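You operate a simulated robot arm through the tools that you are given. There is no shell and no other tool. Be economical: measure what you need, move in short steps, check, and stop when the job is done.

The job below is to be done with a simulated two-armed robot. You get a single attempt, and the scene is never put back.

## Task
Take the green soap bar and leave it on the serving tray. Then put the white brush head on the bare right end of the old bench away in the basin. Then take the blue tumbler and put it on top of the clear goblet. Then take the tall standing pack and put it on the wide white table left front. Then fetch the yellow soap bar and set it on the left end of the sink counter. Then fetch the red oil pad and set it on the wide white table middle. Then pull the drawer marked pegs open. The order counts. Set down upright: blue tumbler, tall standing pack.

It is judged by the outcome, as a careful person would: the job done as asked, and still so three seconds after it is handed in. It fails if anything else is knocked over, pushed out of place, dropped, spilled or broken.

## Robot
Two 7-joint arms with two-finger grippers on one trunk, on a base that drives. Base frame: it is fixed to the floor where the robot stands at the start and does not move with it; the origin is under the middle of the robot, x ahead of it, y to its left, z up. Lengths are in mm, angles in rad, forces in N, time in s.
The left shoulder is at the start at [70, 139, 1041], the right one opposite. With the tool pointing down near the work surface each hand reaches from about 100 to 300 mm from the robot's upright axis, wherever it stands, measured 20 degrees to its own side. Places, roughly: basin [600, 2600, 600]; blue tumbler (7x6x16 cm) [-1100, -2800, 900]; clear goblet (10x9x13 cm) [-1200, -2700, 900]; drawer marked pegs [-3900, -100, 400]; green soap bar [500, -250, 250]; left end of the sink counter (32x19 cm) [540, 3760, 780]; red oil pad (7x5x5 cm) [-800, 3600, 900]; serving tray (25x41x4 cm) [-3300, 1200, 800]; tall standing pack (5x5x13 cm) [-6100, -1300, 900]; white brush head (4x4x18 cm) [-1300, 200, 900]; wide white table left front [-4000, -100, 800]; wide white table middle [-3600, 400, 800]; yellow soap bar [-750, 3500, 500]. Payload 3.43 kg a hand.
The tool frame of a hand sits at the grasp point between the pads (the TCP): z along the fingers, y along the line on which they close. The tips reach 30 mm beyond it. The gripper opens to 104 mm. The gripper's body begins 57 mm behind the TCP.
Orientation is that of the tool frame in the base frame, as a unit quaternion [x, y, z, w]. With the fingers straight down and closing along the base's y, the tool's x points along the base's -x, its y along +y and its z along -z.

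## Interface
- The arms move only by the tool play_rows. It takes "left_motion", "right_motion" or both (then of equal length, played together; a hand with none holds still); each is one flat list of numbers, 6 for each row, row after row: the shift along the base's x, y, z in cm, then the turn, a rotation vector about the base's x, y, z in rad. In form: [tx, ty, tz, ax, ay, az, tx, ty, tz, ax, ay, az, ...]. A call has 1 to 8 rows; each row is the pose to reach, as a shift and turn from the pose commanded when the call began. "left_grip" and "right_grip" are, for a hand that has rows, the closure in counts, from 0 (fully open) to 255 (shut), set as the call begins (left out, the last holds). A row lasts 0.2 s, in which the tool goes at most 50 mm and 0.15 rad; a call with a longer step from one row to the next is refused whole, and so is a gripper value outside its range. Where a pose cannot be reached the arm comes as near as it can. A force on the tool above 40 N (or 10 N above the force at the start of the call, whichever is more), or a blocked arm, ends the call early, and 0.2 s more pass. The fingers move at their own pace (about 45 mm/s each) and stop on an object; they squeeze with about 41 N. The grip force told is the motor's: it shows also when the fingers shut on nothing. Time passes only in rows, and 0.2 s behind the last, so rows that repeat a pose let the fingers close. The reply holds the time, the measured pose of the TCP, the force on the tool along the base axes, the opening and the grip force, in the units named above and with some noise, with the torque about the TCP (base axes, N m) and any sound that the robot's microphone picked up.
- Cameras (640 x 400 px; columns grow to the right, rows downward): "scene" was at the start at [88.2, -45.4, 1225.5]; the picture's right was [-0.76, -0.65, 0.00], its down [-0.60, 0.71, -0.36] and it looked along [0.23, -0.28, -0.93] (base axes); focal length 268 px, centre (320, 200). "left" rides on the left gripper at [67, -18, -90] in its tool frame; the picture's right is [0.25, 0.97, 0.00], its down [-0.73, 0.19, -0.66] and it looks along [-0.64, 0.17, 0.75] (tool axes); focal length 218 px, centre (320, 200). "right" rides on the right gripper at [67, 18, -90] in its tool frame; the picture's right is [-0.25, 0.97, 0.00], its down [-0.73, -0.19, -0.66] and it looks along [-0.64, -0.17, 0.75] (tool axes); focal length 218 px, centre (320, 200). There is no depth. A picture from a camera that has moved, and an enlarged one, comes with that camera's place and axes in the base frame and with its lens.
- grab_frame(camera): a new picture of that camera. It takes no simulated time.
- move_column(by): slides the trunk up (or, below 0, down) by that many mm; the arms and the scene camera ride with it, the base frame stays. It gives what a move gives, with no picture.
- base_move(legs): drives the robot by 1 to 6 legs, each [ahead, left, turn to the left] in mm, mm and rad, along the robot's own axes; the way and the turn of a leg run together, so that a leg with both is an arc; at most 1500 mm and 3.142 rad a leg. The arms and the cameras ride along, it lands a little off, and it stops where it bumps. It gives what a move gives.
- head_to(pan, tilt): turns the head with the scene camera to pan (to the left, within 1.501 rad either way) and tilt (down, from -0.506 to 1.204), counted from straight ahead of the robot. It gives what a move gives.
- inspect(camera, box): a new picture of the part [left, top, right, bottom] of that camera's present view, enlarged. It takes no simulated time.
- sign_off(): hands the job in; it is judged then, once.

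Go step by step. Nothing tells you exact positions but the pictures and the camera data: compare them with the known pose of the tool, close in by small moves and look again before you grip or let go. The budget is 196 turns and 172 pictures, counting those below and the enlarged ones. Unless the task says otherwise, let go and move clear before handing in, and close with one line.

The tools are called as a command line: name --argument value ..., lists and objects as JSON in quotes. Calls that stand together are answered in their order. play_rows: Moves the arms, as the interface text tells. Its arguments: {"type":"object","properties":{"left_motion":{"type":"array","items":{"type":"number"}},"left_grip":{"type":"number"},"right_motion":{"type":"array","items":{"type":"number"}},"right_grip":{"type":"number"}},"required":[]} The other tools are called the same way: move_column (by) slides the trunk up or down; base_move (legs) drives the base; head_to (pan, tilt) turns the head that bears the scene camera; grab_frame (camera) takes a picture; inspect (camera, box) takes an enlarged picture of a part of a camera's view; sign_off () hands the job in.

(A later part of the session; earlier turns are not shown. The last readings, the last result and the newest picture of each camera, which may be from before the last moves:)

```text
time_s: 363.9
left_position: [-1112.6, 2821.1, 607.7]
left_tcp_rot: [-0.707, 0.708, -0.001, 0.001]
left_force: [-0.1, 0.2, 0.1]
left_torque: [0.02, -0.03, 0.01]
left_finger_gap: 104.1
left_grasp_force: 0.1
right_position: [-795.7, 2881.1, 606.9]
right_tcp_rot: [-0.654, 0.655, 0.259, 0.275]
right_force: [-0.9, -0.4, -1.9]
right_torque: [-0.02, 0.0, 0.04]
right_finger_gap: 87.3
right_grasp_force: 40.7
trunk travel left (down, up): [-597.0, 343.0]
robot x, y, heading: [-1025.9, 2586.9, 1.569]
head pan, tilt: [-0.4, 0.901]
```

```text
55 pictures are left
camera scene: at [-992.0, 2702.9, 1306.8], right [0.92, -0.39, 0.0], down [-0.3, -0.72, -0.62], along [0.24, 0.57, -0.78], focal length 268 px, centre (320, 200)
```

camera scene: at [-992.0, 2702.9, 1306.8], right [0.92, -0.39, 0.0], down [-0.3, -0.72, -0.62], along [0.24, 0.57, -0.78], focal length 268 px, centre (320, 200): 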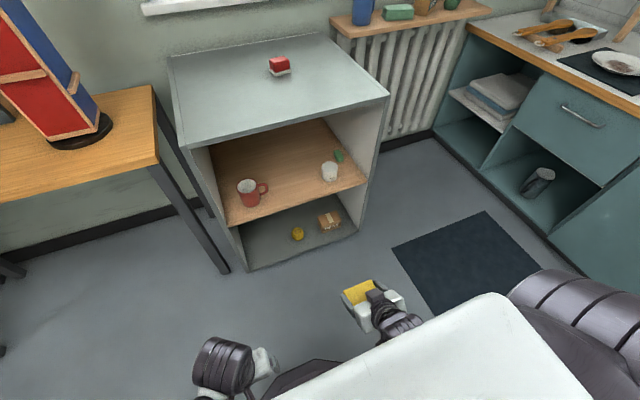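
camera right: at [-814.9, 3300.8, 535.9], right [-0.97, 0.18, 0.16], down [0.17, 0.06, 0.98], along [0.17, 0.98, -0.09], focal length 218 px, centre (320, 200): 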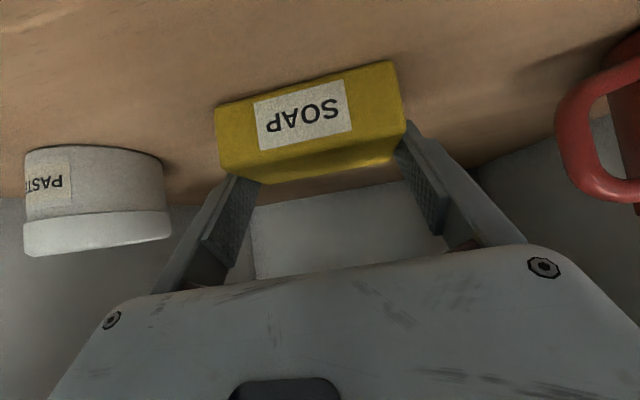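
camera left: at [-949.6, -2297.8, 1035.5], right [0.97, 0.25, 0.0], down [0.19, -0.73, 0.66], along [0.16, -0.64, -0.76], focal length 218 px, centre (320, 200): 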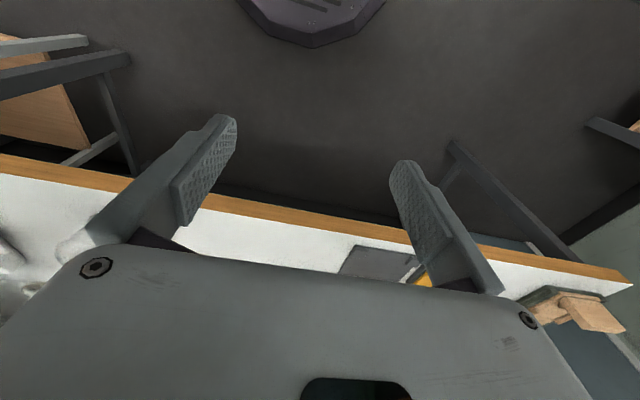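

Soap in hand. I raise the trunk and drive towards the counter's left end, then look at it.

move_column --by 320

base_move --legs '[[0, -890, 0], [650, 0, 0], [0, 0, -0.696]]'

head_to --pan -0.1 --tilt 0.7

grab_frame --camera "scene"

```text
time_s: 367.0
left_position: [-1112.3, 2821.4, 927.2]
left_tcp_rot: [-0.707, 0.708, -0.001, 0.0]
left_force: [-0.1, 0.1, -0.7]
left_torque: [0.01, -0.02, 0.01]
left_finger_gap: 103.9
left_grasp_force: 0.1
right_position: [-795.3, 2882.5, 928.3]
right_tcp_rot: [-0.654, 0.655, 0.259, 0.275]
right_force: [0.6, -0.6, -1.4]
right_torque: [0.02, -0.01, 0.05]
right_finger_gap: 87.3
right_grasp_force: 41.1
trunk travel left (down, up): [-917.0, 23.0]
robot x, y, heading: [-1021.0, 2587.3, 1.571]
head pan, tilt: [-0.4, 0.901]
```

```text
time_s: 376.9
left_position: [-46.2, 3480.5, 926.7]
left_tcp_rot: [-0.435, 0.9, -0.001, 0.0]
left_force: [0.6, 0.3, -0.7]
left_torque: [-0.02, 0.03, 0.04]
left_finger_gap: 104.3
left_grasp_force: 0.1
right_position: [239.2, 3331.7, 927.0]
right_tcp_rot: [-0.405, 0.833, 0.156, 0.344]
right_force: [0.4, -0.2, -1.6]
right_torque: [-0.01, 0.04, -0.01]
right_finger_gap: 87.0
right_grasp_force: 41.1
trunk travel left (down, up): [-917.0, 23.0]
robot x, y, heading: [-121.6, 3240.1, 0.899]
head pan, tilt: [-0.4, 0.901]
```

```text
time_s: 377.7
left_position: [-45.9, 3480.2, 927.8]
left_tcp_rot: [-0.435, 0.9, -0.001, 0.001]
left_force: [-0.1, 0.8, -0.7]
left_torque: [0.01, -0.01, -0.01]
left_finger_gap: 104.0
left_grasp_force: 0.1
right_position: [239.0, 3331.3, 928.3]
right_tcp_rot: [-0.404, 0.833, 0.155, 0.345]
right_force: [-0.5, -0.6, -1.8]
right_torque: [-0.01, 0.03, -0.03]
right_finger_gap: 87.0
right_grasp_force: 40.5
trunk travel left (down, up): [-917.0, 23.0]
robot x, y, heading: [-120.2, 3242.7, 0.901]
head pan, tilt: [-0.099, 0.7]
```

```text
54 pictures are left
camera scene: at [-29.9, 3338.9, 1642.8], right [0.72, -0.7, 0.0], down [-0.45, -0.46, -0.76], along [0.53, 0.55, -0.64], focal length 268 px, centre (320, 200)
```

scene: 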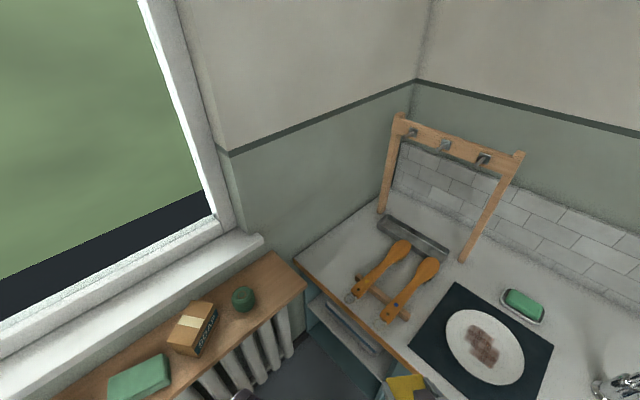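

The bare left end is around (530,3775) between the counter's edge (y≈3870) and the brushes (y≈3630). I drive up diagonally.

base_move --legs '[[262, 48, 0]]'

grab_frame --camera "scene"

```text
time_s: 379.4
left_position: [50.8, 3665.1, 924.0]
left_tcp_rot: [-0.437, 0.899, -0.005, -0.016]
left_force: [-7.1, -13.0, 3.8]
left_torque: [-0.18, 0.35, 0.9]
left_finger_gap: 101.2
left_grasp_force: 0.0
right_position: [341.2, 3523.1, 927.2]
right_tcp_rot: [-0.403, 0.834, 0.154, 0.344]
right_force: [0.8, 1.3, -1.7]
right_torque: [-0.07, 0.03, 0.01]
right_finger_gap: 87.4
right_grasp_force: 40.6
trunk travel left (down, up): [-917.0, 23.0]
robot x, y, heading: [-18.9, 3430.3, 0.902]
head pan, tilt: [-0.099, 0.7]
stopped in leg 1: the force on the tool passed its limit at 69 N (the readings are from after the stop); the commanded pose is now the measured one
```

```text
53 pictures are left
camera scene: at [72.5, 3533.5, 1642.5], right [0.72, -0.7, 0.0], down [-0.45, -0.46, -0.76], along [0.53, 0.55, -0.65], focal length 268 px, centre (320, 200)
```

scene: 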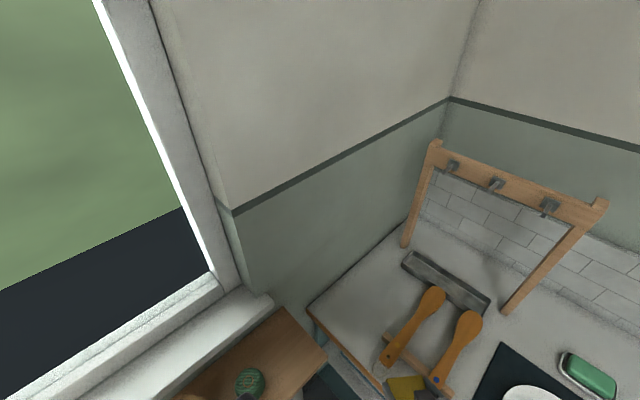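

The left hand bumped the sill shelf. I back off at once and check what it touched.

base_move --legs '[[-120, 0, 0]]'

head_to --pan 0.5 --tilt 0.9

grab_frame --camera "scene"

grab_frame --camera "left"

```text
time_s: 380.6
left_position: [-22.9, 3572.7, 924.3]
left_tcp_rot: [-0.437, 0.899, -0.003, -0.013]
left_force: [0.9, 0.6, -0.5]
left_torque: [0.02, 0.0, 0.01]
left_finger_gap: 104.2
left_grasp_force: 0.1
right_position: [269.0, 3430.0, 926.8]
right_tcp_rot: [-0.404, 0.833, 0.155, 0.345]
right_force: [0.1, -0.3, -1.7]
right_torque: [0.0, 0.03, 0.03]
right_finger_gap: 87.1
right_grasp_force: 41.4
trunk travel left (down, up): [-917.0, 23.0]
robot x, y, heading: [-92.8, 3337.9, 0.9]
head pan, tilt: [-0.099, 0.7]
```

```text
time_s: 381.6
left_position: [-21.9, 3572.4, 925.8]
left_tcp_rot: [-0.438, 0.899, -0.003, -0.011]
left_force: [-0.5, 0.2, 0.0]
left_torque: [-0.02, -0.02, -0.01]
left_finger_gap: 103.8
left_grasp_force: 0.0
right_position: [268.7, 3429.1, 927.7]
right_tcp_rot: [-0.403, 0.833, 0.155, 0.345]
right_force: [-0.4, 0.0, -2.3]
right_torque: [-0.01, 0.02, -0.01]
right_finger_gap: 87.3
right_grasp_force: 40.5
trunk travel left (down, up): [-917.0, 23.0]
robot x, y, heading: [-91.4, 3342.3, 0.902]
head pan, tilt: [0.499, 0.901]
```

```text
52 pictures are left
camera scene: at [-47.4, 3450.8, 1626.6], right [0.99, -0.17, 0.0], down [-0.13, -0.77, -0.62], along [0.11, 0.61, -0.78], focal length 268 px, centre (320, 200)
```

scene: 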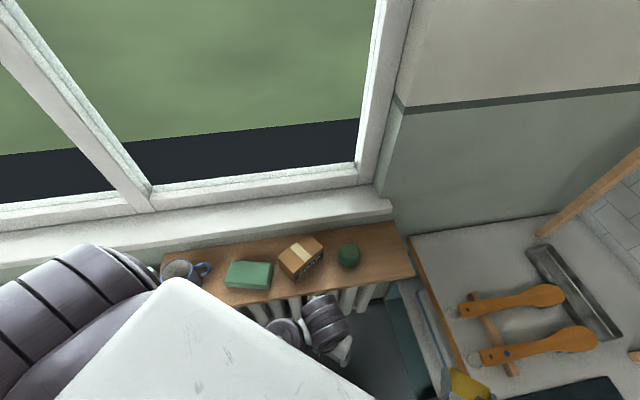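

```text
51 pictures are left
camera left: at [-49.0, 3509.7, 1015.2], right [-0.92, 0.4, 0.01], down [0.31, 0.7, 0.64], along [0.25, 0.59, -0.77], focal length 218 px, centre (320, 200)
```

left: 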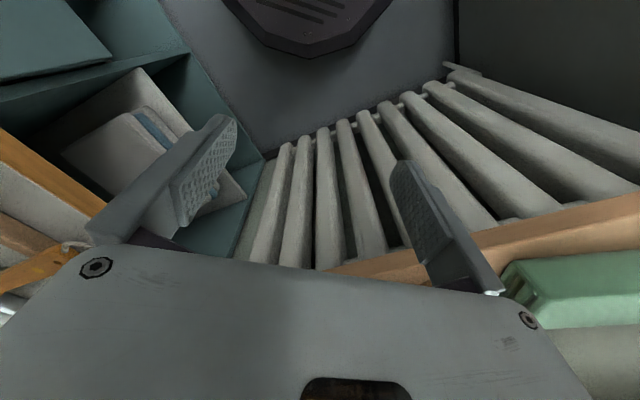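

It only touched the fixed shelf edge; the items there are where they were. I tuck the left hand back and lower, then approach again with less forward drive.

play_rows --left_motion '[-1, -1, -4, 0, 0, 0, -2, -2, -8, 0, 0, 0, -4, -3, -10, 0, 0, 0, -5.6, -3.6, -10, 0, 0, 0, -5.6, -3.6, -10, 0, 0, 0]'

base_move --legs '[[78, 0, 0]]'

play_rows --right_motion '[2.4, 4.1, 0, 0, 0, 0, 4.8, 8.2, 0, 0, 0, 0, 7.2, 12.3, 0, 0, 0, 0, 9.6, 16.4, 0, 0, 0, 0, 12, 20.5, 0, 0, 0, 0, 14.4, 24.6, 0, 0, 0, 0, 14.9, 25.1, 0, 0, 0, 0]'

grab_frame --camera "scene"

grab_frame --camera "right"

```text
time_s: 382.8
left_position: [-78.8, 3535.0, 825.8]
left_tcp_rot: [-0.438, 0.899, -0.003, -0.012]
left_force: [0.1, -0.8, -0.3]
left_torque: [0.01, -0.03, 0.01]
left_finger_gap: 104.1
left_grasp_force: 0.0
right_position: [268.4, 3428.4, 927.6]
right_tcp_rot: [-0.403, 0.833, 0.155, 0.345]
right_force: [-0.2, 0.0, -1.9]
right_torque: [-0.05, 0.02, 0.0]
right_finger_gap: 87.0
right_grasp_force: 41.0
trunk travel left (down, up): [-917.0, 23.0]
robot x, y, heading: [-95.2, 3338.1, 0.907]
head pan, tilt: [0.499, 0.901]
```

```text
time_s: 383.9
left_position: [-32.1, 3596.3, 827.1]
left_tcp_rot: [-0.438, 0.899, -0.002, -0.01]
left_force: [0.1, 0.3, 0.3]
left_torque: [0.0, 0.01, -0.01]
left_finger_gap: 104.1
left_grasp_force: 0.1
right_position: [314.7, 3488.6, 928.0]
right_tcp_rot: [-0.403, 0.833, 0.155, 0.345]
right_force: [0.1, -0.1, -0.2]
right_torque: [0.02, -0.02, -0.02]
right_finger_gap: 87.3
right_grasp_force: 41.5
trunk travel left (down, up): [-917.0, 23.0]
robot x, y, heading: [-47.6, 3397.1, 0.898]
head pan, tilt: [0.499, 0.901]
```

```text
time_s: 385.4
left_position: [-30.8, 3597.2, 827.2]
left_tcp_rot: [-0.438, 0.899, -0.002, -0.012]
left_force: [0.7, -0.3, 0.0]
left_torque: [0.02, 0.0, -0.03]
left_finger_gap: 104.3
left_grasp_force: 0.1
right_position: [464.5, 3741.1, 926.5]
right_tcp_rot: [-0.404, 0.833, 0.156, 0.345]
right_force: [-0.2, -0.6, -1.0]
right_torque: [-0.04, 0.0, 0.02]
right_finger_gap: 87.2
right_grasp_force: 40.9
trunk travel left (down, up): [-917.0, 23.0]
robot x, y, heading: [-46.3, 3401.1, 0.901]
head pan, tilt: [0.499, 0.901]
```

```text
50 pictures are left
camera scene: at [0.2, 3510.9, 1626.8], right [0.99, -0.17, 0.0], down [-0.13, -0.77, -0.62], along [0.1, 0.61, -0.78], focal length 268 px, centre (320, 200)
```

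scene: 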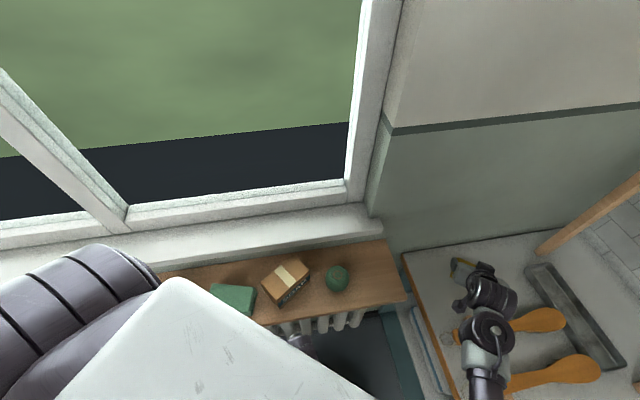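

```text
49 pictures are left
camera right: at [382.3, 3667.5, 945.9], right [-0.64, 0.75, 0.16], down [0.17, -0.06, 0.98], along [0.75, 0.66, -0.09], focal length 218 px, centre (320, 200)
```

right: 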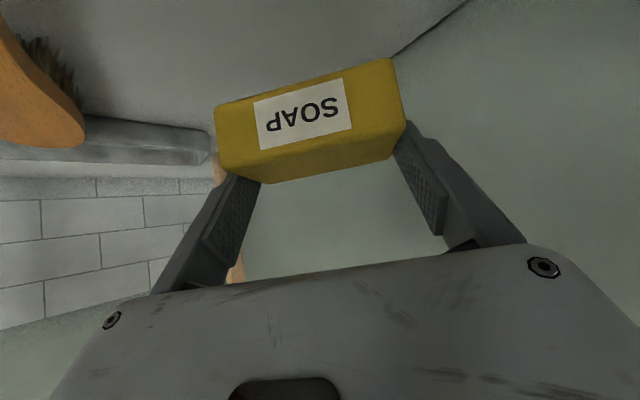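

play_rows --right_motion '[0.3, 0.8, -2, 0, 0, 0, 0.5, 1.3, -5, 0, 0, 0, 0.5, 1.3, -8, 0, 0, 0, 0.5, 1.3, -9, 0, 0, 0, 0.5, 1.3, -9, 0, 0, 0]'

grab_frame --camera "right"

inspect --camera "scene" --box '[400, 230, 640, 400]'

```text
time_s: 386.6
left_position: [-30.7, 3596.9, 825.9]
left_tcp_rot: [-0.437, 0.899, -0.002, -0.013]
left_force: [-0.4, 0.1, -0.9]
left_torque: [0.0, -0.03, -0.02]
left_finger_gap: 103.9
left_grasp_force: 0.0
right_position: [470.2, 3754.4, 836.8]
right_tcp_rot: [-0.404, 0.833, 0.155, 0.345]
right_force: [-0.5, -0.3, -2.1]
right_torque: [-0.02, 0.03, -0.02]
right_finger_gap: 87.2
right_grasp_force: 41.2
trunk travel left (down, up): [-917.0, 23.0]
robot x, y, heading: [-44.2, 3400.0, 0.905]
head pan, tilt: [0.499, 0.901]
```

```text
48 pictures are left
camera right: at [388.6, 3680.6, 855.6], right [-0.64, 0.75, 0.16], down [0.17, -0.06, 0.98], along [0.75, 0.66, -0.09], focal length 218 px, centre (320, 200)
```

right: 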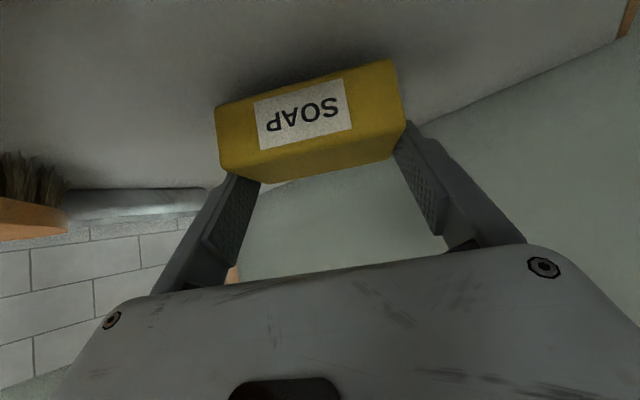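

```text
2.35 times, centred on (520, 315) of scene
camera zoom: at [0.4, 3511.7, 1626.7], right [0.99, -0.17, 0.0], down [-0.13, -0.77, -0.62], along [0.1, 0.61, -0.78], focal length 631 px, centre (-151, -71)
```

zoom: 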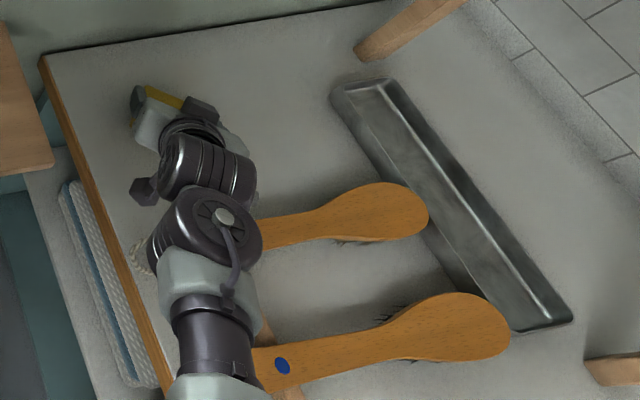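

play_rows --right_motion '[0, 0, -0.5, 0, 0, 0, 0, 0, -1, 0, 0, 0]'

play_rows --right_motion '[0, 0, -0.3, 0, 0, 0, 0, 0, -0.6, 0, 0, 0]'

play_rows --right_motion '[0, 0, -0.3, 0, 0, 0, 0, 0, -0.5, 0, 0, 0]'

```text
time_s: 387.2
left_position: [-31.6, 3595.4, 826.3]
left_tcp_rot: [-0.437, 0.899, -0.003, -0.012]
left_force: [0.6, -0.1, -0.1]
left_torque: [-0.02, 0.02, 0.02]
left_finger_gap: 103.9
left_grasp_force: 0.2
right_position: [471.1, 3756.4, 829.1]
right_tcp_rot: [-0.403, 0.833, 0.155, 0.345]
right_force: [1.2, 0.5, 4.0]
right_torque: [0.09, 0.28, -0.06]
right_finger_gap: 87.0
right_grasp_force: 40.8
trunk travel left (down, up): [-917.0, 23.0]
robot x, y, heading: [-47.7, 3400.7, 0.899]
head pan, tilt: [0.499, 0.901]
```

```text
time_s: 387.9
left_position: [-33.9, 3595.6, 827.2]
left_tcp_rot: [-0.438, 0.899, -0.003, -0.01]
left_force: [0.2, -0.7, -0.4]
left_torque: [0.0, 0.04, 0.02]
left_finger_gap: 104.0
left_grasp_force: 0.0
right_position: [471.3, 3754.5, 827.7]
right_tcp_rot: [-0.402, 0.831, 0.158, 0.35]
right_force: [0.7, -3.4, 31.0]
right_torque: [0.49, 0.96, -0.02]
right_finger_gap: 87.4
right_grasp_force: 40.9
trunk travel left (down, up): [-917.0, 23.0]
robot x, y, heading: [-41.6, 3400.8, 0.904]
head pan, tilt: [0.499, 0.901]
```

```text
time_s: 388.4
left_position: [-31.0, 3596.3, 825.6]
left_tcp_rot: [-0.437, 0.899, -0.004, -0.011]
left_force: [0.5, 0.0, -0.7]
left_torque: [-0.01, 0.01, 0.02]
left_finger_gap: 104.4
left_grasp_force: 0.0
right_position: [474.8, 3759.6, 825.7]
right_tcp_rot: [-0.402, 0.829, 0.159, 0.354]
right_force: [-6.1, -6.5, 22.6]
right_torque: [-0.65, 0.64, 0.01]
right_finger_gap: 87.4
right_grasp_force: 41.1
trunk travel left (down, up): [-917.0, 23.0]
robot x, y, heading: [-45.7, 3402.3, 0.901]
head pan, tilt: [0.499, 0.901]
stopped in row 2 (right hand): the force on the tool passed its limit at 42 N (the readings are from after the stop); the commanded pose is now the measured one
```

play_rows --right_motion '[0, 0, 0.3, 0, 0, 0, 0, 0, 0.3, 0, 0, 0]'

grab_frame --camera "right"

```text
time_s: 388.9
left_position: [-30.9, 3597.0, 825.7]
left_tcp_rot: [-0.438, 0.899, -0.004, -0.011]
left_force: [-0.2, 0.7, -1.4]
left_torque: [-0.02, 0.0, 0.0]
left_finger_gap: 103.9
left_grasp_force: 0.1
right_position: [474.4, 3757.9, 826.8]
right_tcp_rot: [-0.402, 0.83, 0.158, 0.352]
right_force: [2.3, 2.9, 8.6]
right_torque: [0.63, -0.09, -0.07]
right_finger_gap: 87.3
right_grasp_force: 40.9
trunk travel left (down, up): [-917.0, 23.0]
robot x, y, heading: [-45.8, 3403.2, 0.9]
head pan, tilt: [0.499, 0.901]
```

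```text
46 pictures are left
camera right: at [391.2, 3683.2, 843.6], right [-0.64, 0.75, 0.16], down [0.16, -0.07, 0.98], along [0.75, 0.66, -0.08], focal length 218 px, centre (320, 200)
```

right: 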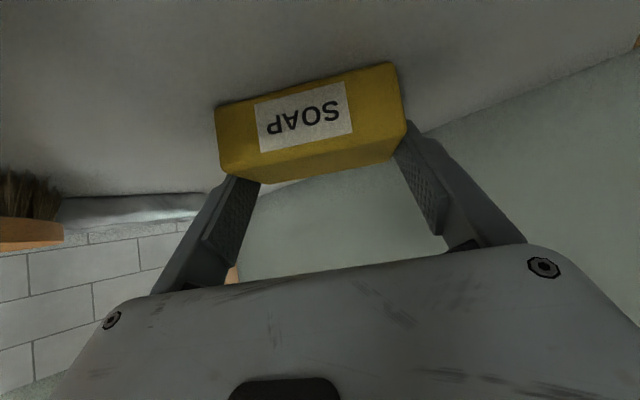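

Soap is on the counter. I release and withdraw back along the finger axis.

play_rows --right_motion '[0, 0, 0, 0, 0, 0, 0, 0, 0, 0, 0, 0, 0, 0, 0, 0, 0, 0, 0, 0, 0, 0, 0, 0]' --right_grip 0

play_rows --right_motion '[-0.6, -0.8, 2, 0, 0, 0, -1.8, -2.4, 5, 0, 0, 0, -3.6, -5, 8, 0, 0, 0, -6, -8.5, 10, 0, 0, 0, -8.4, -12.5, 10.5, 0, 0, 0, -10.8, -16.6, 10.5, 0, 0, 0, -13.2, -20.7, 10.5, 0, 0, 0, -14.9, -24, 10.5, 0, 0, 0]'

inspect --camera "scene" --box '[400, 230, 640, 400]'

```text
time_s: 389.9
left_position: [-30.8, 3596.4, 826.2]
left_tcp_rot: [-0.437, 0.899, -0.002, -0.011]
left_force: [-0.1, 0.4, -0.3]
left_torque: [0.0, 0.0, 0.02]
left_finger_gap: 104.0
left_grasp_force: 0.0
right_position: [472.9, 3757.8, 825.7]
right_tcp_rot: [-0.402, 0.831, 0.157, 0.351]
right_force: [0.4, 0.2, -0.4]
right_torque: [0.02, 0.01, -0.03]
right_finger_gap: 103.9
right_grasp_force: 0.0
trunk travel left (down, up): [-917.0, 23.0]
robot x, y, heading: [-44.8, 3402.2, 0.908]
head pan, tilt: [0.499, 0.901]
```

```text
time_s: 391.8
left_position: [-31.8, 3595.7, 826.5]
left_tcp_rot: [-0.437, 0.899, -0.002, -0.011]
left_force: [0.4, -0.6, 0.5]
left_torque: [-0.02, 0.01, -0.01]
left_finger_gap: 103.9
left_grasp_force: 0.1
right_position: [325.2, 3516.3, 932.0]
right_tcp_rot: [-0.403, 0.831, 0.158, 0.349]
right_force: [-0.5, 0.4, 0.4]
right_torque: [0.03, -0.03, 0.0]
right_finger_gap: 103.8
right_grasp_force: 0.0
trunk travel left (down, up): [-917.0, 23.0]
robot x, y, heading: [-41.5, 3401.0, 0.902]
head pan, tilt: [0.499, 0.901]
```

```text
2.35 times, centred on (520, 315) of scene
camera zoom: at [-0.4, 3509.9, 1626.9], right [0.99, -0.17, 0.0], down [-0.13, -0.77, -0.62], along [0.1, 0.61, -0.78], focal length 631 px, centre (-151, -71)
```

zoom: 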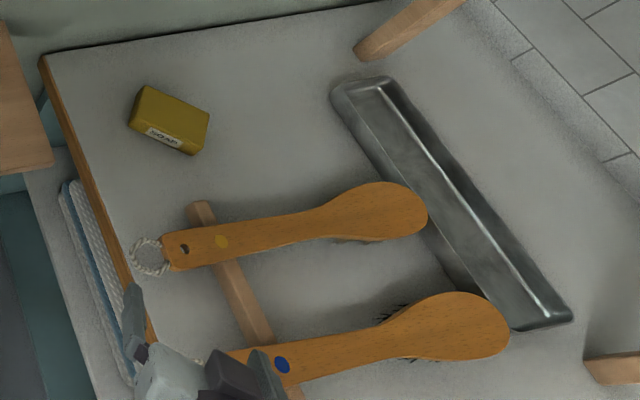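

The yellow soap is in place. Next the red pad on top of the cabinet: I back off, square up and drive in front of it.

base_move --legs '[[-300, 0, 0], [0, 0, 0.67], [-320, 0, 0], [0, 755, 0]]'

head_to --pan -0.2 --tilt 0.8

grab_frame --camera "scene"

grab_frame --camera "right"

```text
time_s: 401.1
left_position: [-1113.3, 3006.1, 826.3]
left_tcp_rot: [0.708, -0.706, 0.006, 0.01]
left_force: [-0.3, -0.2, 0.4]
left_torque: [0.02, 0.02, -0.02]
left_finger_gap: 103.9
left_grasp_force: 0.1
right_position: [-785.0, 3164.8, 932.3]
right_tcp_rot: [-0.653, 0.654, 0.262, 0.278]
right_force: [-0.3, 0.7, -0.2]
right_torque: [-0.01, 0.0, 0.0]
right_finger_gap: 104.4
right_grasp_force: 0.1
trunk travel left (down, up): [-917.0, 23.0]
robot x, y, heading: [-1007.6, 2845.0, 1.567]
head pan, tilt: [0.499, 0.901]
```

```text
time_s: 402.2
left_position: [-1113.9, 3005.2, 826.4]
left_tcp_rot: [0.708, -0.706, 0.007, 0.011]
left_force: [-0.9, 0.6, 1.0]
left_torque: [-0.01, -0.01, -0.03]
left_finger_gap: 103.9
left_grasp_force: 0.1
right_position: [-785.3, 3164.8, 931.7]
right_tcp_rot: [-0.652, 0.654, 0.262, 0.279]
right_force: [-0.5, 0.2, 0.0]
right_torque: [0.0, -0.02, 0.04]
right_finger_gap: 103.8
right_grasp_force: 0.1
trunk travel left (down, up): [-917.0, 23.0]
robot x, y, heading: [-1003.1, 2845.9, 1.573]
head pan, tilt: [-0.201, 0.799]
```

```text
44 pictures are left
camera scene: at [-985.4, 2969.9, 1634.6], right [0.98, -0.2, 0.0], down [-0.14, -0.7, -0.7], along [0.14, 0.68, -0.72], focal length 268 px, centre (320, 200)
```

scene: 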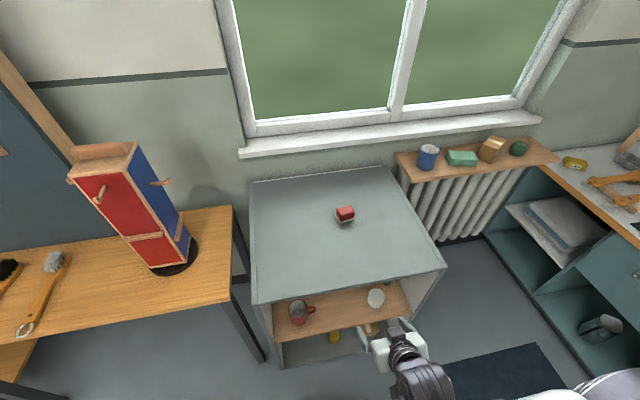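

```text
43 pictures are left
camera right: at [-802.9, 3054.4, 948.3], right [-0.97, 0.19, 0.16], down [0.17, 0.05, 0.98], along [0.18, 0.98, -0.08], focal length 218 px, centre (320, 200)
```

right: 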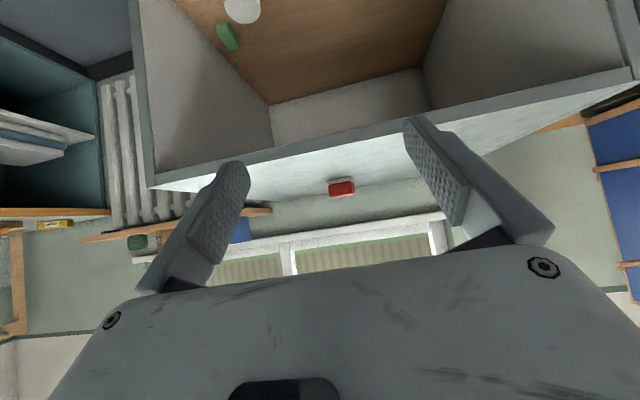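

inspect --camera "scene" --box '[320, 195, 370, 235]'

inspect --camera "right" --box '[310, 165, 370, 210]'

```text
10.00 times, centred on (345, 215) of scene
camera zoom: at [-985.4, 2969.9, 1634.6], right [0.98, -0.2, 0.0], down [-0.14, -0.7, -0.7], along [0.14, 0.68, -0.72], focal length 2682 px, centre (70, 50)
```

zoom: 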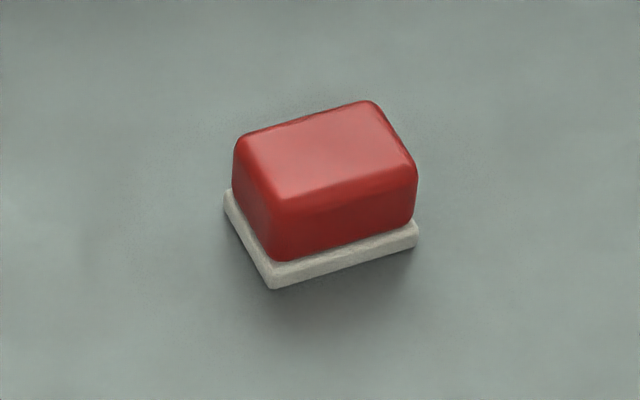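

```text
8.89 times, centred on (340, 188) of right
camera zoom: at [-802.9, 3054.4, 948.3], right [-0.97, 0.19, 0.16], down [0.17, 0.05, 0.98], along [0.18, 0.98, -0.08], focal length 1940 px, centre (142, 311)
```

zoom: 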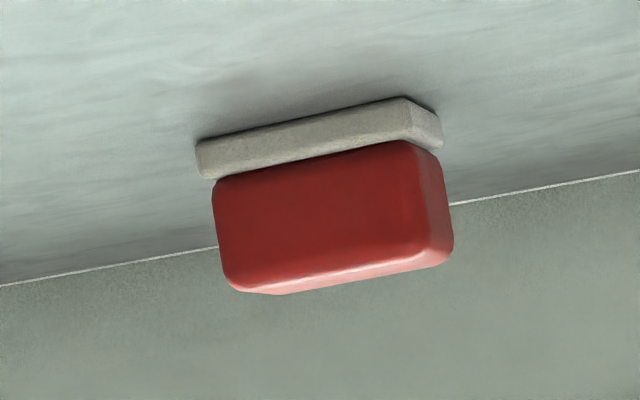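

Pad centre ≈ (-762,3591), base z≈863, yawed about +0.15 rad. I drive in, turn the hand to match, and stop short of it.

base_move --legs '[[168, -22, 0]]'

play_rows --right_motion '[0, 4, 0, 0, 0, 0.08, 0, 8, 0, 0, 0, 0.15, 0, 12, 0, 0, 0, 0.15, 0, 16, -1, 0, 0, 0.15, 0, 16, -1, 0, 0, 0.15]'

grab_frame --camera "right"

inspect --camera "scene" --box '[290, 200, 450, 320]'

```text
time_s: 403.6
left_position: [-1091.5, 3168.2, 825.2]
left_tcp_rot: [0.708, -0.706, 0.007, 0.009]
left_force: [0.8, -0.6, -0.3]
left_torque: [0.0, 0.0, -0.03]
left_finger_gap: 103.9
left_grasp_force: 0.1
right_position: [-764.3, 3325.4, 932.3]
right_tcp_rot: [-0.652, 0.653, 0.264, 0.28]
right_force: [0.4, -0.4, -0.8]
right_torque: [0.0, 0.05, 0.0]
right_finger_gap: 104.3
right_grasp_force: 0.1
trunk travel left (down, up): [-917.0, 23.0]
robot x, y, heading: [-980.9, 3006.7, 1.575]
head pan, tilt: [-0.201, 0.799]
```

```text
time_s: 404.8
left_position: [-1090.9, 3170.3, 825.9]
left_tcp_rot: [0.708, -0.706, 0.007, 0.01]
left_force: [0.1, -0.9, 0.3]
left_torque: [0.0, 0.0, -0.02]
left_finger_gap: 103.8
left_grasp_force: 0.0
right_position: [-761.1, 3487.2, 921.9]
right_tcp_rot: [0.7, -0.602, -0.284, -0.259]
right_force: [0.6, 0.0, 0.4]
right_torque: [0.0, 0.03, 0.0]
right_finger_gap: 103.9
right_grasp_force: 0.1
trunk travel left (down, up): [-917.0, 23.0]
robot x, y, heading: [-981.2, 3010.7, 1.567]
head pan, tilt: [-0.201, 0.799]
```

```text
40 pictures are left
camera right: at [-762.5, 3376.0, 938.4], right [-0.99, 0.04, 0.16], down [0.16, 0.07, 0.98], along [0.03, 1.0, -0.08], focal length 218 px, centre (320, 200)
```

right: 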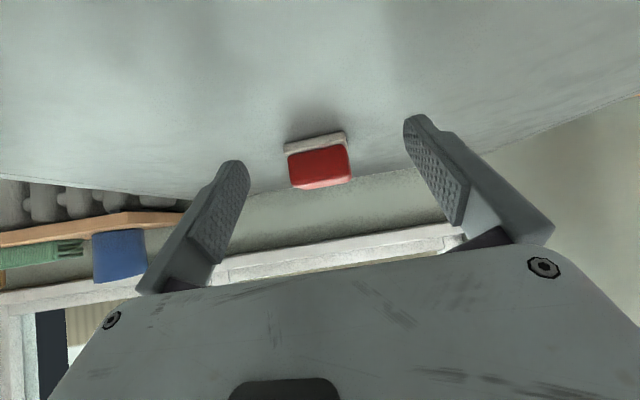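

```text
3.33 times, centred on (370, 260) of scene
camera zoom: at [-962.7, 3132.4, 1634.7], right [0.98, -0.2, 0.0], down [-0.14, -0.7, -0.7], along [0.14, 0.68, -0.72], focal length 894 px, centre (153, 0)
```

zoom: 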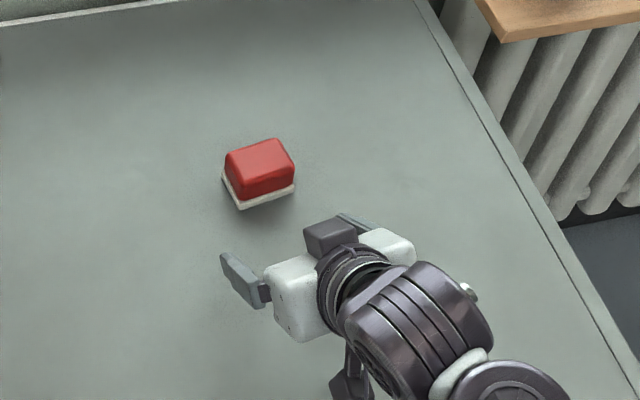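

play_rows --right_motion '[0, 3, -1.2, 0, 0, 0, 0, 6, -2.2, 0, 0, 0, 0, 9.6, -2.3, 0, 0, 0, 0, 9.6, -2.3, 0, 0, 0]'

grab_frame --camera "right"

inspect --camera "scene" --box '[310, 220, 430, 310]'

```text
time_s: 405.8
left_position: [-1090.3, 3170.8, 825.2]
left_tcp_rot: [0.709, -0.706, 0.007, 0.01]
left_force: [-0.3, 0.5, 1.4]
left_torque: [0.0, 0.0, 0.0]
left_finger_gap: 103.8
left_grasp_force: 0.0
right_position: [-762.9, 3586.2, 900.4]
right_tcp_rot: [0.699, -0.603, -0.283, -0.259]
right_force: [0.1, 0.0, -0.1]
right_torque: [0.0, 0.02, 0.02]
right_finger_gap: 104.0
right_grasp_force: 0.0
trunk travel left (down, up): [-917.0, 23.0]
robot x, y, heading: [-979.8, 3009.0, 1.571]
head pan, tilt: [-0.201, 0.799]
```

```text
38 pictures are left
camera right: at [-764.0, 3473.9, 917.2], right [-0.99, 0.04, 0.16], down [0.16, 0.07, 0.98], along [0.03, 1.0, -0.08], focal length 218 px, centre (320, 200)
```

right: 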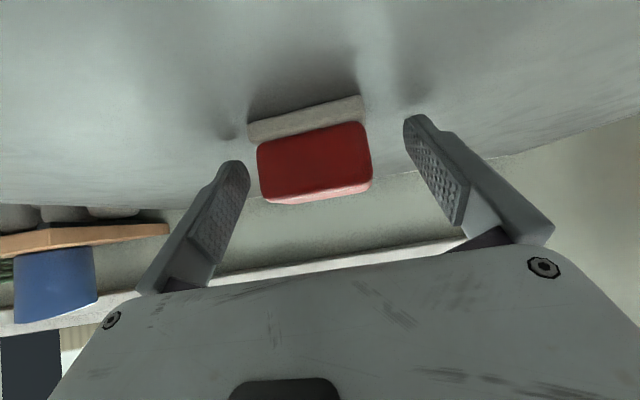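

```text
4.44 times, centred on (370, 265) of scene
camera zoom: at [-962.9, 3133.4, 1634.6], right [0.98, -0.2, 0.0], down [-0.14, -0.7, -0.7], along [0.14, 0.68, -0.72], focal length 1192 px, centre (98, -89)
```

zoom: 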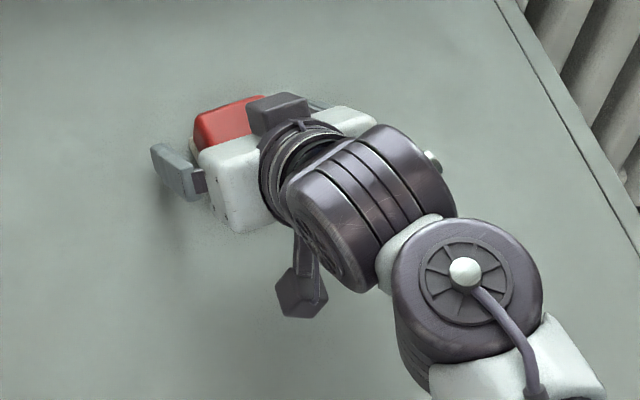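

play_rows --right_motion '[0.4, 0.7, -0.2, 0, 0, 0, 0.4, 0.7, -0.3, 0, 0, 0]'

play_rows --right_motion '[0, 0, 0, 0, 0, 0, 0, 0, 0, 0, 0, 0, 0, 0, 0, 0, 0, 0, 0, 0, 0, 0, 0, 0, 0, 0, 0, 0, 0, 0]' --right_grip 255

grab_frame --camera "right"

```text
time_s: 406.4
left_position: [-1090.6, 3169.4, 825.9]
left_tcp_rot: [0.708, -0.706, 0.007, 0.011]
left_force: [0.0, 0.4, -0.4]
left_torque: [0.0, 0.0, 0.0]
left_finger_gap: 104.3
left_grasp_force: 0.0
right_position: [-758.9, 3591.8, 897.0]
right_tcp_rot: [0.7, -0.602, -0.283, -0.259]
right_force: [-0.4, -0.8, 0.9]
right_torque: [0.04, 0.08, 0.02]
right_finger_gap: 103.9
right_grasp_force: 0.0
trunk travel left (down, up): [-917.0, 23.0]
robot x, y, heading: [-982.2, 3007.3, 1.567]
head pan, tilt: [-0.201, 0.799]
```

```text
time_s: 407.6
left_position: [-1090.1, 3168.8, 826.1]
left_tcp_rot: [0.708, -0.706, 0.007, 0.01]
left_force: [-0.5, 0.8, -0.7]
left_torque: [-0.04, 0.02, 0.01]
left_finger_gap: 103.9
left_grasp_force: 0.1
right_position: [-757.9, 3591.3, 896.4]
right_tcp_rot: [0.7, -0.602, -0.283, -0.259]
right_force: [0.2, -0.1, -0.1]
right_torque: [0.03, 0.03, -0.02]
right_finger_gap: 60.9
right_grasp_force: 40.5
trunk travel left (down, up): [-917.0, 23.0]
robot x, y, heading: [-976.4, 3008.6, 1.571]
head pan, tilt: [-0.201, 0.799]
```

```text
36 pictures are left
camera right: at [-760.0, 3479.9, 913.6], right [-0.99, 0.04, 0.16], down [0.16, 0.07, 0.98], along [0.03, 1.0, -0.08], focal length 218 px, centre (320, 200)
```

right: 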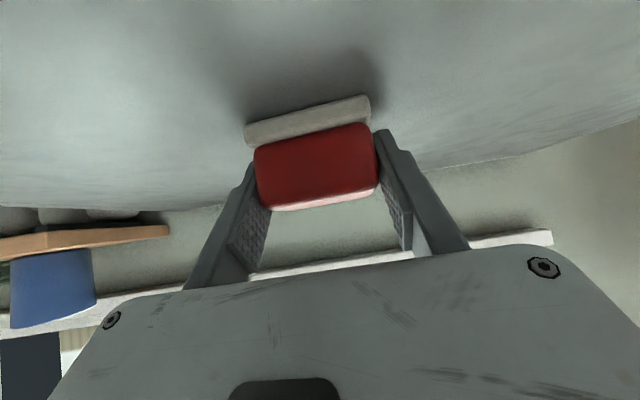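

Pad gripped (61 mm). I lift, retract, and drive to the back-left side of the white table.

play_rows --right_motion '[0, 0, 2, 0, 0, 0, 0, 0, 5, 0, 0, 0, 0, -2, 9, 0, 0, 0, 0, -6, 10, 0, 0, 0, 0, -10, 10, 0, 0, 0, 0, -15, 10, 0, 0, 0, 0, -20, 10, 0, 0, 0, 0, -24, 10, 0, 0, 0]'

base_move --legs '[[-600, 0, 0], [0, 1500, 0], [0, 1480, 0], [0, 0, -2.356], [750, -655, 0]]'

head_to --pan -0.2 --tilt 0.7

grab_frame --camera "scene"

```text
time_s: 409.4
left_position: [-1091.6, 3168.8, 825.9]
left_tcp_rot: [0.708, -0.706, 0.008, 0.01]
left_force: [-0.3, 0.5, -0.4]
left_torque: [0.0, -0.03, -0.02]
left_finger_gap: 104.0
left_grasp_force: 0.2
right_position: [-757.7, 3351.4, 995.7]
right_tcp_rot: [0.699, -0.602, -0.284, -0.261]
right_force: [-0.1, -0.5, -0.8]
right_torque: [0.01, -0.01, 0.02]
right_finger_gap: 61.1
right_grasp_force: 41.0
trunk travel left (down, up): [-917.0, 23.0]
robot x, y, heading: [-981.7, 3006.6, 1.577]
head pan, tilt: [-0.201, 0.799]
```

```text
time_s: 436.9
left_position: [-3659.4, 1468.3, 825.8]
left_tcp_rot: [0.377, 0.926, 0.007, -0.011]
left_force: [-0.5, -0.1, -0.4]
left_torque: [-0.05, 0.01, 0.01]
left_finger_gap: 103.9
left_grasp_force: 0.0
right_position: [-3761.7, 1101.7, 993.6]
right_tcp_rot: [0.284, 0.878, -0.129, 0.362]
right_force: [-0.1, -0.6, -1.1]
right_torque: [-0.03, -0.03, 0.02]
right_finger_gap: 60.8
right_grasp_force: 40.9
trunk travel left (down, up): [-917.0, 23.0]
robot x, y, heading: [-3855.8, 1503.8, -0.777]
head pan, tilt: [-0.201, 0.799]
```

```text
time_s: 437.6
left_position: [-3658.7, 1468.0, 827.2]
left_tcp_rot: [0.376, 0.926, 0.008, -0.012]
left_force: [-0.3, -0.5, 0.2]
left_torque: [0.01, -0.03, 0.04]
left_finger_gap: 104.1
left_grasp_force: 0.1
right_position: [-3762.3, 1099.9, 994.6]
right_tcp_rot: [0.285, 0.878, -0.13, 0.361]
right_force: [-0.2, -0.2, -1.6]
right_torque: [0.01, -0.01, 0.0]
right_finger_gap: 60.8
right_grasp_force: 40.9
trunk travel left (down, up): [-917.0, 23.0]
robot x, y, heading: [-3849.9, 1501.7, -0.775]
head pan, tilt: [-0.201, 0.7]
```

```text
35 pictures are left
camera scene: at [-3767.2, 1394.6, 1642.8], right [-0.83, -0.56, 0.0], down [-0.36, 0.53, -0.76], along [0.43, -0.63, -0.64], focal length 268 px, centre (320, 200)
```

scene: 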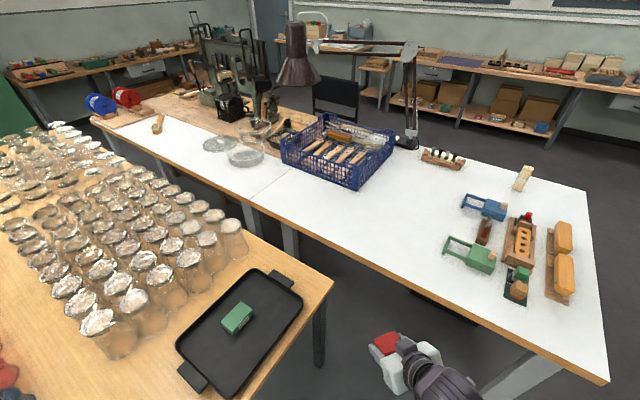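

The middle spot around (-3610,425) is clear. I drive the last stretch.

base_move --legs '[[334, -375, 0]]'

grab_frame --camera "scene"

```text
time_s: 440.5
left_position: [-3682.6, 964.7, 825.9]
left_tcp_rot: [0.377, 0.926, 0.006, -0.011]
left_force: [1.5, -0.5, -0.3]
left_torque: [0.02, 0.0, 0.0]
left_finger_gap: 103.9
left_grasp_force: 0.0
right_position: [-3784.5, 596.1, 995.6]
right_tcp_rot: [0.284, 0.878, -0.129, 0.362]
right_force: [0.1, -0.3, -0.6]
right_torque: [0.03, 0.0, 0.0]
right_finger_gap: 60.9
right_grasp_force: 41.4
trunk travel left (down, up): [-917.0, 23.0]
robot x, y, heading: [-3876.6, 1002.2, -0.778]
head pan, tilt: [-0.201, 0.7]
```

```text
34 pictures are left
camera scene: at [-3790.3, 891.0, 1642.9], right [-0.83, -0.56, 0.0], down [-0.36, 0.53, -0.77], along [0.43, -0.63, -0.64], focal length 268 px, centre (320, 200)
```

scene: 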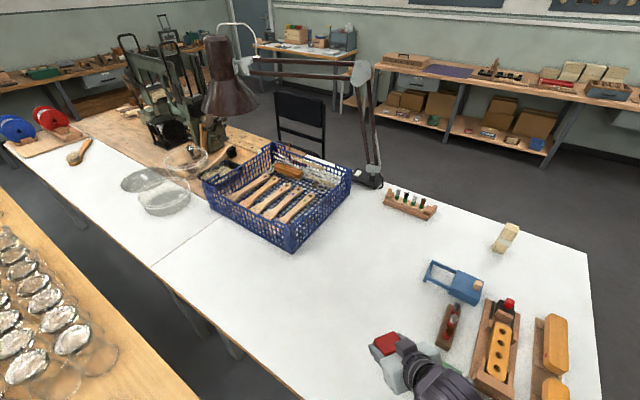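

play_rows --right_motion '[3.4, -3.4, 0, 0, 0, 0, 6.8, -6.8, 0, 0, 0, 0, 10.2, -10.2, 0, 0, 0, 0, 13.6, -13.6, 0, 0, 0, 0, 17, -17, 0, 0, 0, 0, 17.4, -17.4, 0, 0, 0, 0]'

play_rows --right_motion '[0, 0, -4, 0, 0, 0, 0, 0, -8, 0, 0, 0, 0, 0, -12, 0, 0, 0, 0, 0, -14.5, 0, 0, 0, 0, 0, -14.5, 0, 0, 0]'

grab_frame --camera "scene"

grab_frame --camera "right"

```text
time_s: 441.9
left_position: [-3683.6, 963.0, 826.5]
left_tcp_rot: [0.377, 0.926, 0.008, -0.011]
left_force: [-0.5, -0.3, -0.5]
left_torque: [-0.02, -0.01, -0.01]
left_finger_gap: 104.0
left_grasp_force: 0.0
right_position: [-3610.6, 423.7, 994.0]
right_tcp_rot: [0.285, 0.879, -0.129, 0.361]
right_force: [-0.2, 0.4, -0.6]
right_torque: [0.0, 0.01, -0.02]
right_finger_gap: 61.0
right_grasp_force: 41.3
trunk travel left (down, up): [-917.0, 23.0]
robot x, y, heading: [-3873.1, 996.9, -0.778]
head pan, tilt: [-0.201, 0.7]
```

```text
time_s: 443.1
left_position: [-3683.5, 962.9, 826.3]
left_tcp_rot: [0.377, 0.926, 0.007, -0.011]
left_force: [-0.3, 0.0, 0.5]
left_torque: [0.0, 0.03, -0.02]
left_finger_gap: 104.1
left_grasp_force: 0.0
right_position: [-3611.1, 420.4, 847.6]
right_tcp_rot: [0.285, 0.878, -0.129, 0.362]
right_force: [0.0, -0.2, -1.4]
right_torque: [-0.02, -0.02, 0.03]
right_finger_gap: 60.6
right_grasp_force: 41.1
trunk travel left (down, up): [-917.0, 23.0]
robot x, y, heading: [-3872.2, 1001.4, -0.776]
head pan, tilt: [-0.201, 0.7]
```

```text
33 pictures are left
camera scene: at [-3790.7, 890.0, 1642.9], right [-0.83, -0.56, 0.0], down [-0.36, 0.53, -0.77], along [0.43, -0.63, -0.64], focal length 268 px, centre (320, 200)
```

scene: 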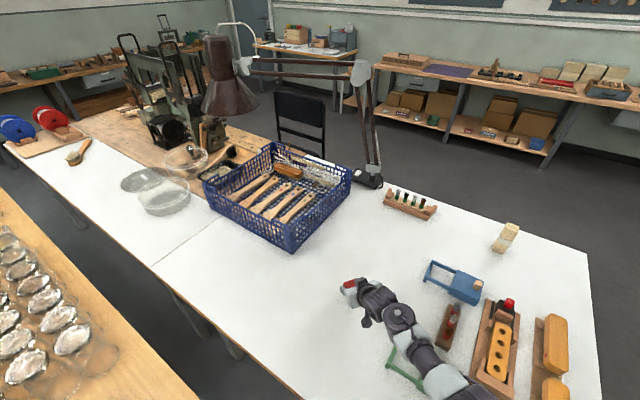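

```text
32 pictures are left
camera right: at [-3688.6, 500.9, 864.8], right [0.72, 0.68, 0.16], down [-0.06, -0.17, 0.98], along [0.69, -0.72, -0.08], focal length 218 px, centre (320, 200)
```

right: 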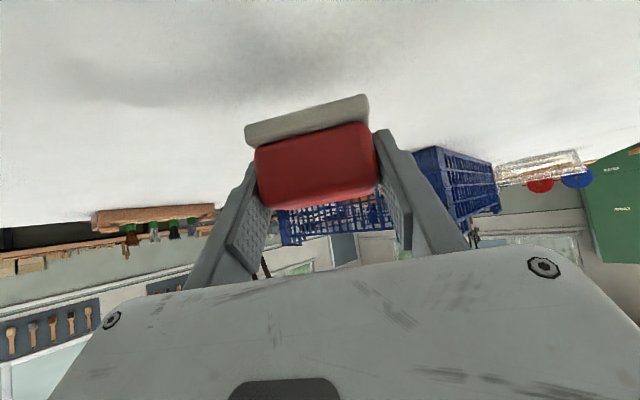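

play_rows --right_motion '[0, 0, -0.8, 0, 0, 0, 0, 0, -1.6, 0, 0, 0]'

play_rows --right_motion '[0, 0, -0.4, 0, 0, 0, 0, 0, -0.8, 0, 0, 0]'

play_rows --right_motion '[0, 0, -0.3, 0, 0, 0, 0, 0, -0.5, 0, 0, 0]'

grab_frame --camera "right"

```text
time_s: 443.7
left_position: [-3682.3, 963.7, 826.4]
left_tcp_rot: [0.377, 0.926, 0.008, -0.012]
left_force: [0.0, -1.0, -0.1]
left_torque: [0.01, 0.01, -0.01]
left_finger_gap: 103.9
left_grasp_force: 0.0
right_position: [-3610.1, 422.1, 832.9]
right_tcp_rot: [0.285, 0.878, -0.129, 0.361]
right_force: [0.7, -0.6, -0.2]
right_torque: [0.02, 0.01, 0.03]
right_finger_gap: 61.0
right_grasp_force: 41.0
trunk travel left (down, up): [-917.0, 23.0]
robot x, y, heading: [-3874.3, 999.9, -0.779]
head pan, tilt: [-0.201, 0.7]
```

```text
time_s: 444.3
left_position: [-3682.0, 963.9, 825.5]
left_tcp_rot: [0.378, 0.926, 0.007, -0.012]
left_force: [0.4, -0.2, 1.3]
left_torque: [0.01, -0.03, 0.01]
left_finger_gap: 104.1
left_grasp_force: 0.0
right_position: [-3611.7, 422.2, 825.2]
right_tcp_rot: [0.284, 0.879, -0.129, 0.361]
right_force: [0.5, 0.8, -1.1]
right_torque: [0.02, -0.02, 0.0]
right_finger_gap: 60.9
right_grasp_force: 41.0
trunk travel left (down, up): [-917.0, 23.0]
robot x, y, heading: [-3876.3, 998.1, -0.772]
head pan, tilt: [-0.201, 0.7]
```

```text
time_s: 444.9
left_position: [-3682.4, 963.6, 826.1]
left_tcp_rot: [0.376, 0.926, 0.007, -0.012]
left_force: [-0.2, -1.1, 0.5]
left_torque: [0.03, 0.01, 0.02]
left_finger_gap: 103.7
left_grasp_force: 0.0
right_position: [-3612.3, 421.8, 819.8]
right_tcp_rot: [0.285, 0.879, -0.129, 0.361]
right_force: [0.9, -0.1, -0.9]
right_torque: [0.02, 0.01, 0.04]
right_finger_gap: 60.8
right_grasp_force: 41.2
trunk travel left (down, up): [-917.0, 23.0]
robot x, y, heading: [-3874.9, 996.8, -0.776]
head pan, tilt: [-0.201, 0.7]
```

```text
31 pictures are left
camera right: at [-3689.0, 502.4, 837.2], right [0.72, 0.68, 0.16], down [-0.06, -0.17, 0.98], along [0.69, -0.72, -0.08], focal length 218 px, centre (320, 200)
```

right: 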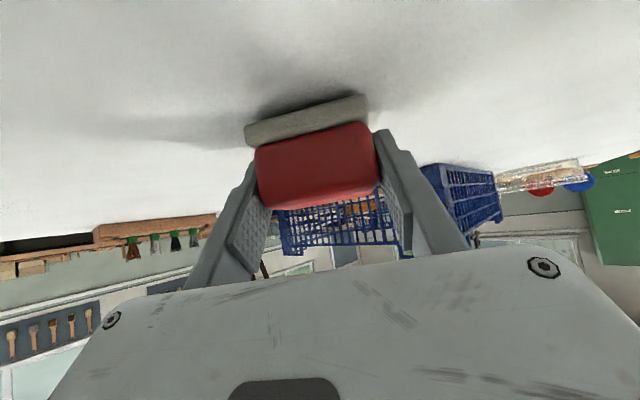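

play_rows --right_motion '[0, 0, -0.3, 0, 0, 0, 0, 0, -0.5, 0, 0, 0]'

```text
time_s: 445.5
left_position: [-3683.5, 963.5, 826.1]
left_tcp_rot: [0.377, 0.926, 0.007, -0.011]
left_force: [0.1, 0.0, -0.3]
left_torque: [0.01, 0.0, 0.01]
left_finger_gap: 104.0
left_grasp_force: 0.1
right_position: [-3610.5, 422.0, 816.8]
right_tcp_rot: [0.285, 0.877, -0.129, 0.364]
right_force: [-0.5, 0.9, 7.0]
right_torque: [0.27, -0.05, 0.04]
right_finger_gap: 60.9
right_grasp_force: 41.4
trunk travel left (down, up): [-917.0, 23.0]
robot x, y, heading: [-3873.2, 998.8, -0.778]
head pan, tilt: [-0.201, 0.7]
```

Contact. I release and withdraw up and back along the hand's axis.

play_rows --right_motion '[0, 0, 0.1, 0, 0, 0, 0, 0, 0.1, 0, 0, 0, 0, 0, 0.1, 0, 0, 0, 0, 0, 0.1, 0, 0, 0]' --right_grip 0

play_rows --right_motion '[-1, 1, 1.5, 0, 0, 0, -2.5, 2.5, 4.5, 0, 0, 0, -4, 4, 8.5, 0, 0, 0, -6, 6, 12.5, 0, 0, 0, -8.5, 8.5, 15, 0, 0, 0, -11.5, 11.5, 16, 0, 0, 0, -14.5, 14.5, 16, 0, 0, 0, -17.4, 17.4, 16, 0, 0, 0]'

grab_frame --camera "scene"

```text
time_s: 446.5
left_position: [-3684.2, 964.2, 825.9]
left_tcp_rot: [0.377, 0.926, 0.007, -0.01]
left_force: [-0.8, 0.3, 0.3]
left_torque: [0.0, -0.01, -0.04]
left_finger_gap: 103.7
left_grasp_force: 0.1
right_position: [-3612.4, 422.0, 816.2]
right_tcp_rot: [0.285, 0.879, -0.129, 0.361]
right_force: [-3.6, 0.2, 5.4]
right_torque: [0.18, -0.11, 0.11]
right_finger_gap: 101.5
right_grasp_force: 0.1
trunk travel left (down, up): [-917.0, 23.0]
robot x, y, heading: [-3873.5, 1000.0, -0.777]
head pan, tilt: [-0.201, 0.7]
```

```text
time_s: 448.3
left_position: [-3683.2, 963.6, 826.1]
left_tcp_rot: [0.377, 0.926, 0.008, -0.01]
left_force: [-0.8, -0.3, 0.8]
left_torque: [0.02, 0.0, -0.05]
left_finger_gap: 104.1
left_grasp_force: 0.1
right_position: [-3784.3, 597.7, 978.7]
right_tcp_rot: [0.284, 0.878, -0.129, 0.362]
right_force: [0.4, 0.0, -0.9]
right_torque: [-0.02, 0.01, -0.01]
right_finger_gap: 104.2
right_grasp_force: 0.1
trunk travel left (down, up): [-917.0, 23.0]
robot x, y, heading: [-3874.4, 996.9, -0.782]
head pan, tilt: [-0.201, 0.7]
```

```text
30 pictures are left
camera scene: at [-3792.2, 892.3, 1643.1], right [-0.83, -0.56, 0.0], down [-0.36, 0.53, -0.77], along [0.43, -0.63, -0.64], focal length 268 px, centre (320, 200)
```

scene: 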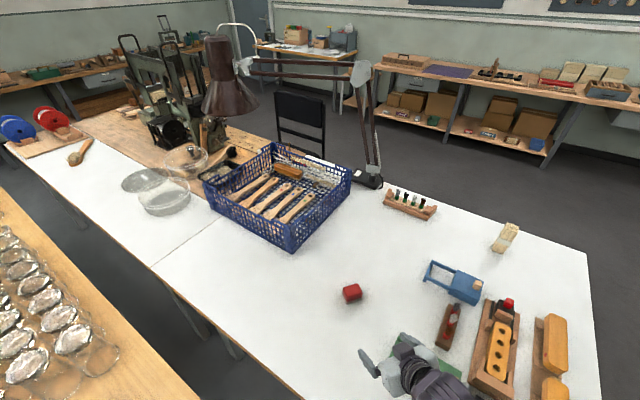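

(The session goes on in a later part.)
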